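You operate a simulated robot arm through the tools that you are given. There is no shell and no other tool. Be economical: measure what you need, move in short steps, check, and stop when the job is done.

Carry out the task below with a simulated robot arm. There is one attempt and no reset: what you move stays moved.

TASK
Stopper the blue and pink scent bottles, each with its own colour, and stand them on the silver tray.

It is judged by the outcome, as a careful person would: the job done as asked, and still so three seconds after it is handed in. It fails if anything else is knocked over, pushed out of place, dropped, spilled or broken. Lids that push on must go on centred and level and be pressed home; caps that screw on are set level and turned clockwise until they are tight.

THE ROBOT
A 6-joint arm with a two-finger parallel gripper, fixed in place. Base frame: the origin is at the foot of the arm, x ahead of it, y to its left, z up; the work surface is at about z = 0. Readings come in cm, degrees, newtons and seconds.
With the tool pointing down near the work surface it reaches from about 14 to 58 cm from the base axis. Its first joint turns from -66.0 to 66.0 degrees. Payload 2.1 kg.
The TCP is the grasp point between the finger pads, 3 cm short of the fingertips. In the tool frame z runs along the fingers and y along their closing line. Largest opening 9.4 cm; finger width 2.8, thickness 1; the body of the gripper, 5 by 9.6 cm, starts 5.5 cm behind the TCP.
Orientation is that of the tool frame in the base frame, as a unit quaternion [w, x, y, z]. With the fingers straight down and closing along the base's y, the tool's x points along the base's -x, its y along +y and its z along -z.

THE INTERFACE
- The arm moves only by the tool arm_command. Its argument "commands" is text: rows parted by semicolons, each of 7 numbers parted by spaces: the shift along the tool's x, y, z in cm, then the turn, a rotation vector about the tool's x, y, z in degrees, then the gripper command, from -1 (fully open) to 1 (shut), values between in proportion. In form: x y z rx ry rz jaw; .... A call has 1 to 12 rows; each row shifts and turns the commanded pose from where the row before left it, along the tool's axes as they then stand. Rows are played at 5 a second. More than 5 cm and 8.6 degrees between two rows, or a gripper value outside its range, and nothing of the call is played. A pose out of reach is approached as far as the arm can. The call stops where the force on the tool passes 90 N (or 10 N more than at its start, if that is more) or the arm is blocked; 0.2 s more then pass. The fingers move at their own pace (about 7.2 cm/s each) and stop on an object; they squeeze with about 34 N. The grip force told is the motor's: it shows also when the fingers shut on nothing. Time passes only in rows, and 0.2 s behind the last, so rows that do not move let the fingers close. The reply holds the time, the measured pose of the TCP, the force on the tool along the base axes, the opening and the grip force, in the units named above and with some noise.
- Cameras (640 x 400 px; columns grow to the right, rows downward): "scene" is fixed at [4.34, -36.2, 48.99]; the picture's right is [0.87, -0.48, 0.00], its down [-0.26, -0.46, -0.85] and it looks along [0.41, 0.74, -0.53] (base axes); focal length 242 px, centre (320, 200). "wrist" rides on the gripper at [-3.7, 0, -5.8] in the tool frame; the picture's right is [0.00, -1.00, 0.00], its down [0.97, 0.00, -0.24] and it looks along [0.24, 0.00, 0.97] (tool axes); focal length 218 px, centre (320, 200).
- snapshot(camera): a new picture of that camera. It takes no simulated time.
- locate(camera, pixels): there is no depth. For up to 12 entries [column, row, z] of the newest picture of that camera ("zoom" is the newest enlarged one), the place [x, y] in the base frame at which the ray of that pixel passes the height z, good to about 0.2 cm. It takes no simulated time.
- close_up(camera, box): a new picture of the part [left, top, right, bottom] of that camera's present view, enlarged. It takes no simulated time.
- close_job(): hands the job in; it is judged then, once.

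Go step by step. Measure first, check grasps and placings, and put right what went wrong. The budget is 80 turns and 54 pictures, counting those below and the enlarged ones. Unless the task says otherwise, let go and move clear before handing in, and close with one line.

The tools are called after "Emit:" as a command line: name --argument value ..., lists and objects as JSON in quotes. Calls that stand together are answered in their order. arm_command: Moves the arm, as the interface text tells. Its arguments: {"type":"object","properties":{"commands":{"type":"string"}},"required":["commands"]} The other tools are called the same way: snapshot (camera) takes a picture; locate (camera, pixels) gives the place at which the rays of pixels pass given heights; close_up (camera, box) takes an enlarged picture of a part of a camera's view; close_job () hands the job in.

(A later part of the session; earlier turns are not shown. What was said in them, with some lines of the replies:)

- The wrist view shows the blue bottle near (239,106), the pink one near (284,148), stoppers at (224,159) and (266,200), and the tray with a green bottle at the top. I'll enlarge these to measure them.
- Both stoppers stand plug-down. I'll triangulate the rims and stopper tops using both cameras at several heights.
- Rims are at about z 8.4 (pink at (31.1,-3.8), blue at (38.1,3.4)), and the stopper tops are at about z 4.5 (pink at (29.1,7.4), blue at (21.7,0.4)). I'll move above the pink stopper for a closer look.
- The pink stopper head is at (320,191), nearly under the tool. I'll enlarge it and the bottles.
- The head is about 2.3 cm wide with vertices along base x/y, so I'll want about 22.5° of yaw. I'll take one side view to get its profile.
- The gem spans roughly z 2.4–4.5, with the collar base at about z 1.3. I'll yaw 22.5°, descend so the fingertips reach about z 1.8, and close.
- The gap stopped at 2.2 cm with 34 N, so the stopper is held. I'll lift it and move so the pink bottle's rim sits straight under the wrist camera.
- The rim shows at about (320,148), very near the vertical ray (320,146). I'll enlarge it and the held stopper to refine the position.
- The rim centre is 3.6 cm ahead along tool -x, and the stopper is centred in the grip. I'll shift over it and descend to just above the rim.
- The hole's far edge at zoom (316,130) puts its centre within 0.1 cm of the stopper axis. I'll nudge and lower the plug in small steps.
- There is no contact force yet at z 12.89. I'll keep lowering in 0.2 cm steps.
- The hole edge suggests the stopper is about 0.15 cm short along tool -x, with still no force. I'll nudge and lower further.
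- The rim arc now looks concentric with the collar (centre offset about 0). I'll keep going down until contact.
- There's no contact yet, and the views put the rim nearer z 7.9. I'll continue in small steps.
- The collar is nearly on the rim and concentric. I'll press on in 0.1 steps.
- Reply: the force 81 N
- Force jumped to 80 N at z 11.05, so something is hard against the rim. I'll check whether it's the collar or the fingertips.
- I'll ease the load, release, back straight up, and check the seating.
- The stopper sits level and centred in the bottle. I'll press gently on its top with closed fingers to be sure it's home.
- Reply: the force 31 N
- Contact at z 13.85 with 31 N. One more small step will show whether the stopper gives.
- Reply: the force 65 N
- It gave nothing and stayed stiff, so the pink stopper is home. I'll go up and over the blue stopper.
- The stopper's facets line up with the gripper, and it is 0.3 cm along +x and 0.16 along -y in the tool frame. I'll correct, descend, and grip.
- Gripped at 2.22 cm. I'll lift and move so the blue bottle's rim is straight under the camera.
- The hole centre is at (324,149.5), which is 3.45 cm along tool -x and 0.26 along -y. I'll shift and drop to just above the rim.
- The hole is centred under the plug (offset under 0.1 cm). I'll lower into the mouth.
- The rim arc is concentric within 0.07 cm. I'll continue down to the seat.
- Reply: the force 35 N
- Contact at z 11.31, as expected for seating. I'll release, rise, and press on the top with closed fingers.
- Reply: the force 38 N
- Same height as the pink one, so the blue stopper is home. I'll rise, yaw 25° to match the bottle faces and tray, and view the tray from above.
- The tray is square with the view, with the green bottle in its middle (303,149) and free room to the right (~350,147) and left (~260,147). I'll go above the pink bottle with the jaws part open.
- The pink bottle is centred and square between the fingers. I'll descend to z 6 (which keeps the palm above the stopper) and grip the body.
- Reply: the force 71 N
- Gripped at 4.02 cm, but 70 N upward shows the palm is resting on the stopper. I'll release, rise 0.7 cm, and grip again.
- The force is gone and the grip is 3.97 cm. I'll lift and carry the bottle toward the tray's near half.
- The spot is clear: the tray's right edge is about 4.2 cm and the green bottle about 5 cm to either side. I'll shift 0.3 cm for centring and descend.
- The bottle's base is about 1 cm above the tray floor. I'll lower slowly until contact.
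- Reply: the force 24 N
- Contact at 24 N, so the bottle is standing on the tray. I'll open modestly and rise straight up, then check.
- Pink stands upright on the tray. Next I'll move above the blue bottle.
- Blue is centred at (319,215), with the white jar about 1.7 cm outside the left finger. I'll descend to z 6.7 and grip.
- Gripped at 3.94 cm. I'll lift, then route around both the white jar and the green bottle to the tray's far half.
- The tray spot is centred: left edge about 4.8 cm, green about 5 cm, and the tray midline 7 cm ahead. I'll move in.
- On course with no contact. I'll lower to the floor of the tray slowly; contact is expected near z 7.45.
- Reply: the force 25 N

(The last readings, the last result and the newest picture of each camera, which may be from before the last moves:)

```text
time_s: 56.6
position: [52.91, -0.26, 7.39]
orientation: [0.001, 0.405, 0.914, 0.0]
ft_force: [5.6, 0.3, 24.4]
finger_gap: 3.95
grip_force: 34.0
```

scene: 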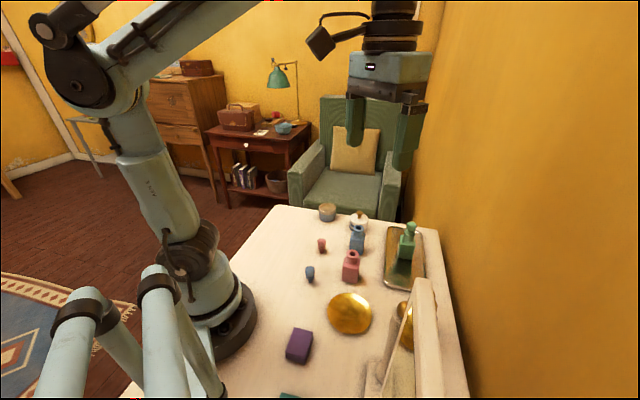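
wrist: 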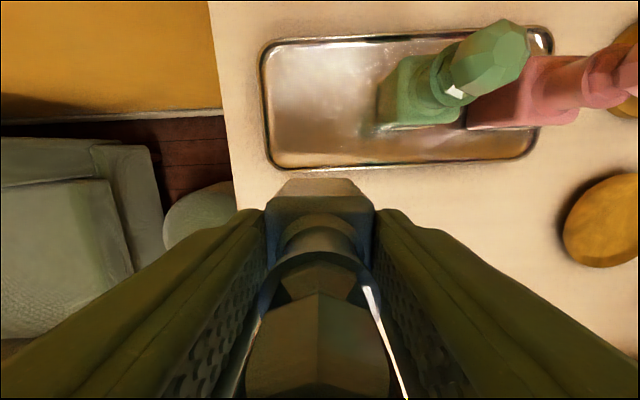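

Contact at 24 N at the same height as pink. I'll open, rise straight up, and back away.

Emit:
arm_command --commands "0 0 -0.05 0 0 0 1;0 0 0 0 0 0 -0.15;0 0 0 0 0 0 -0.15;0 0 0 0 0 0 -0.15;0 0 -2 0 0 0 -0.15;0 0 -3.5 0 0 0 -0.15;0 0 -3.5 0 0 0 -0.15;4 0 -1 0 0 0 -0.15;4 0 -1 0 0 0 -0.15;4 0 -1 0 0 0 -0.15;0 0 0 0 0 0 -0.15"

Emit:
snapshot --camera "wrist"

Emit:
close_up --camera "scene" --box '[340, 180, 460, 300]'

```text
time_s: 59.0
position: [44.83, 8.58, 19.38]
orientation: [0.001, 0.404, 0.915, 0.001]
ft_force: [-0.7, 0.1, 0.7]
finger_gap: 5.42
grip_force: 0.0
```

```text
13 pictures are left
```

wrist: 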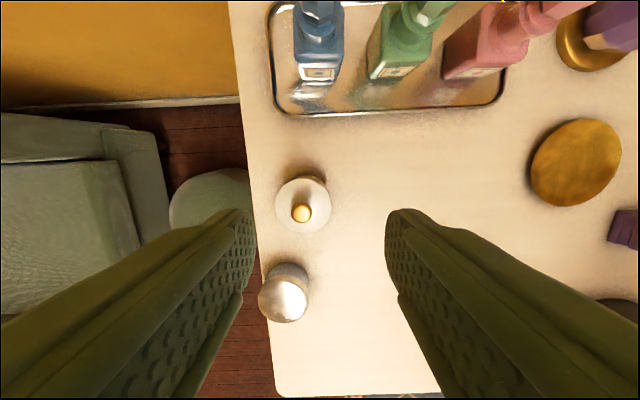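

```text
3.33 times, centred on (400, 240) of scene
```

zoom: 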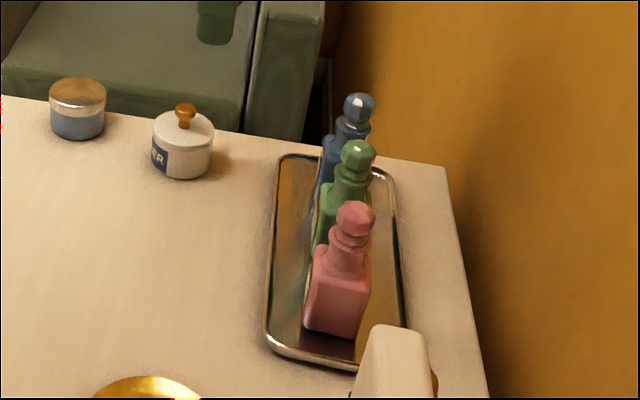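

All three bottles stand in a row on the tray, and nothing else has moved. I'll take one last look at the stoppers' seating.

Emit:
close_up --camera "scene" --box '[390, 205, 420, 245]'

```text
10.00 times, centred on (405, 225) of scene
```

zoom: 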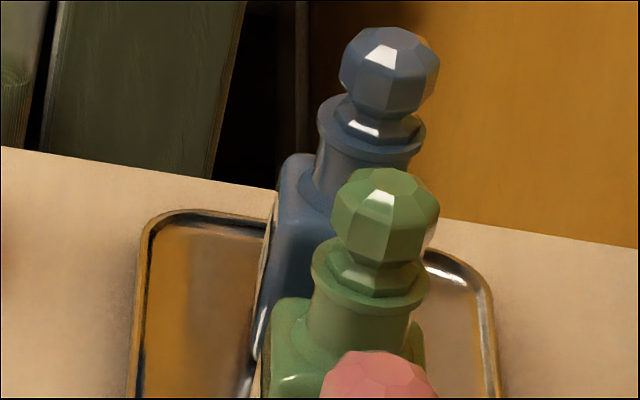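

The blue stopper sits level and flush, just like the green reference bottle, and pink looked the same in the earlier view. The arm is clear, so I'm handing in.

Emit:
close_job

```text
The job is handed in.
```

The blue and pink bottles each have their own colour stopper pressed home, and both stand on the silver tray either side of the green one.
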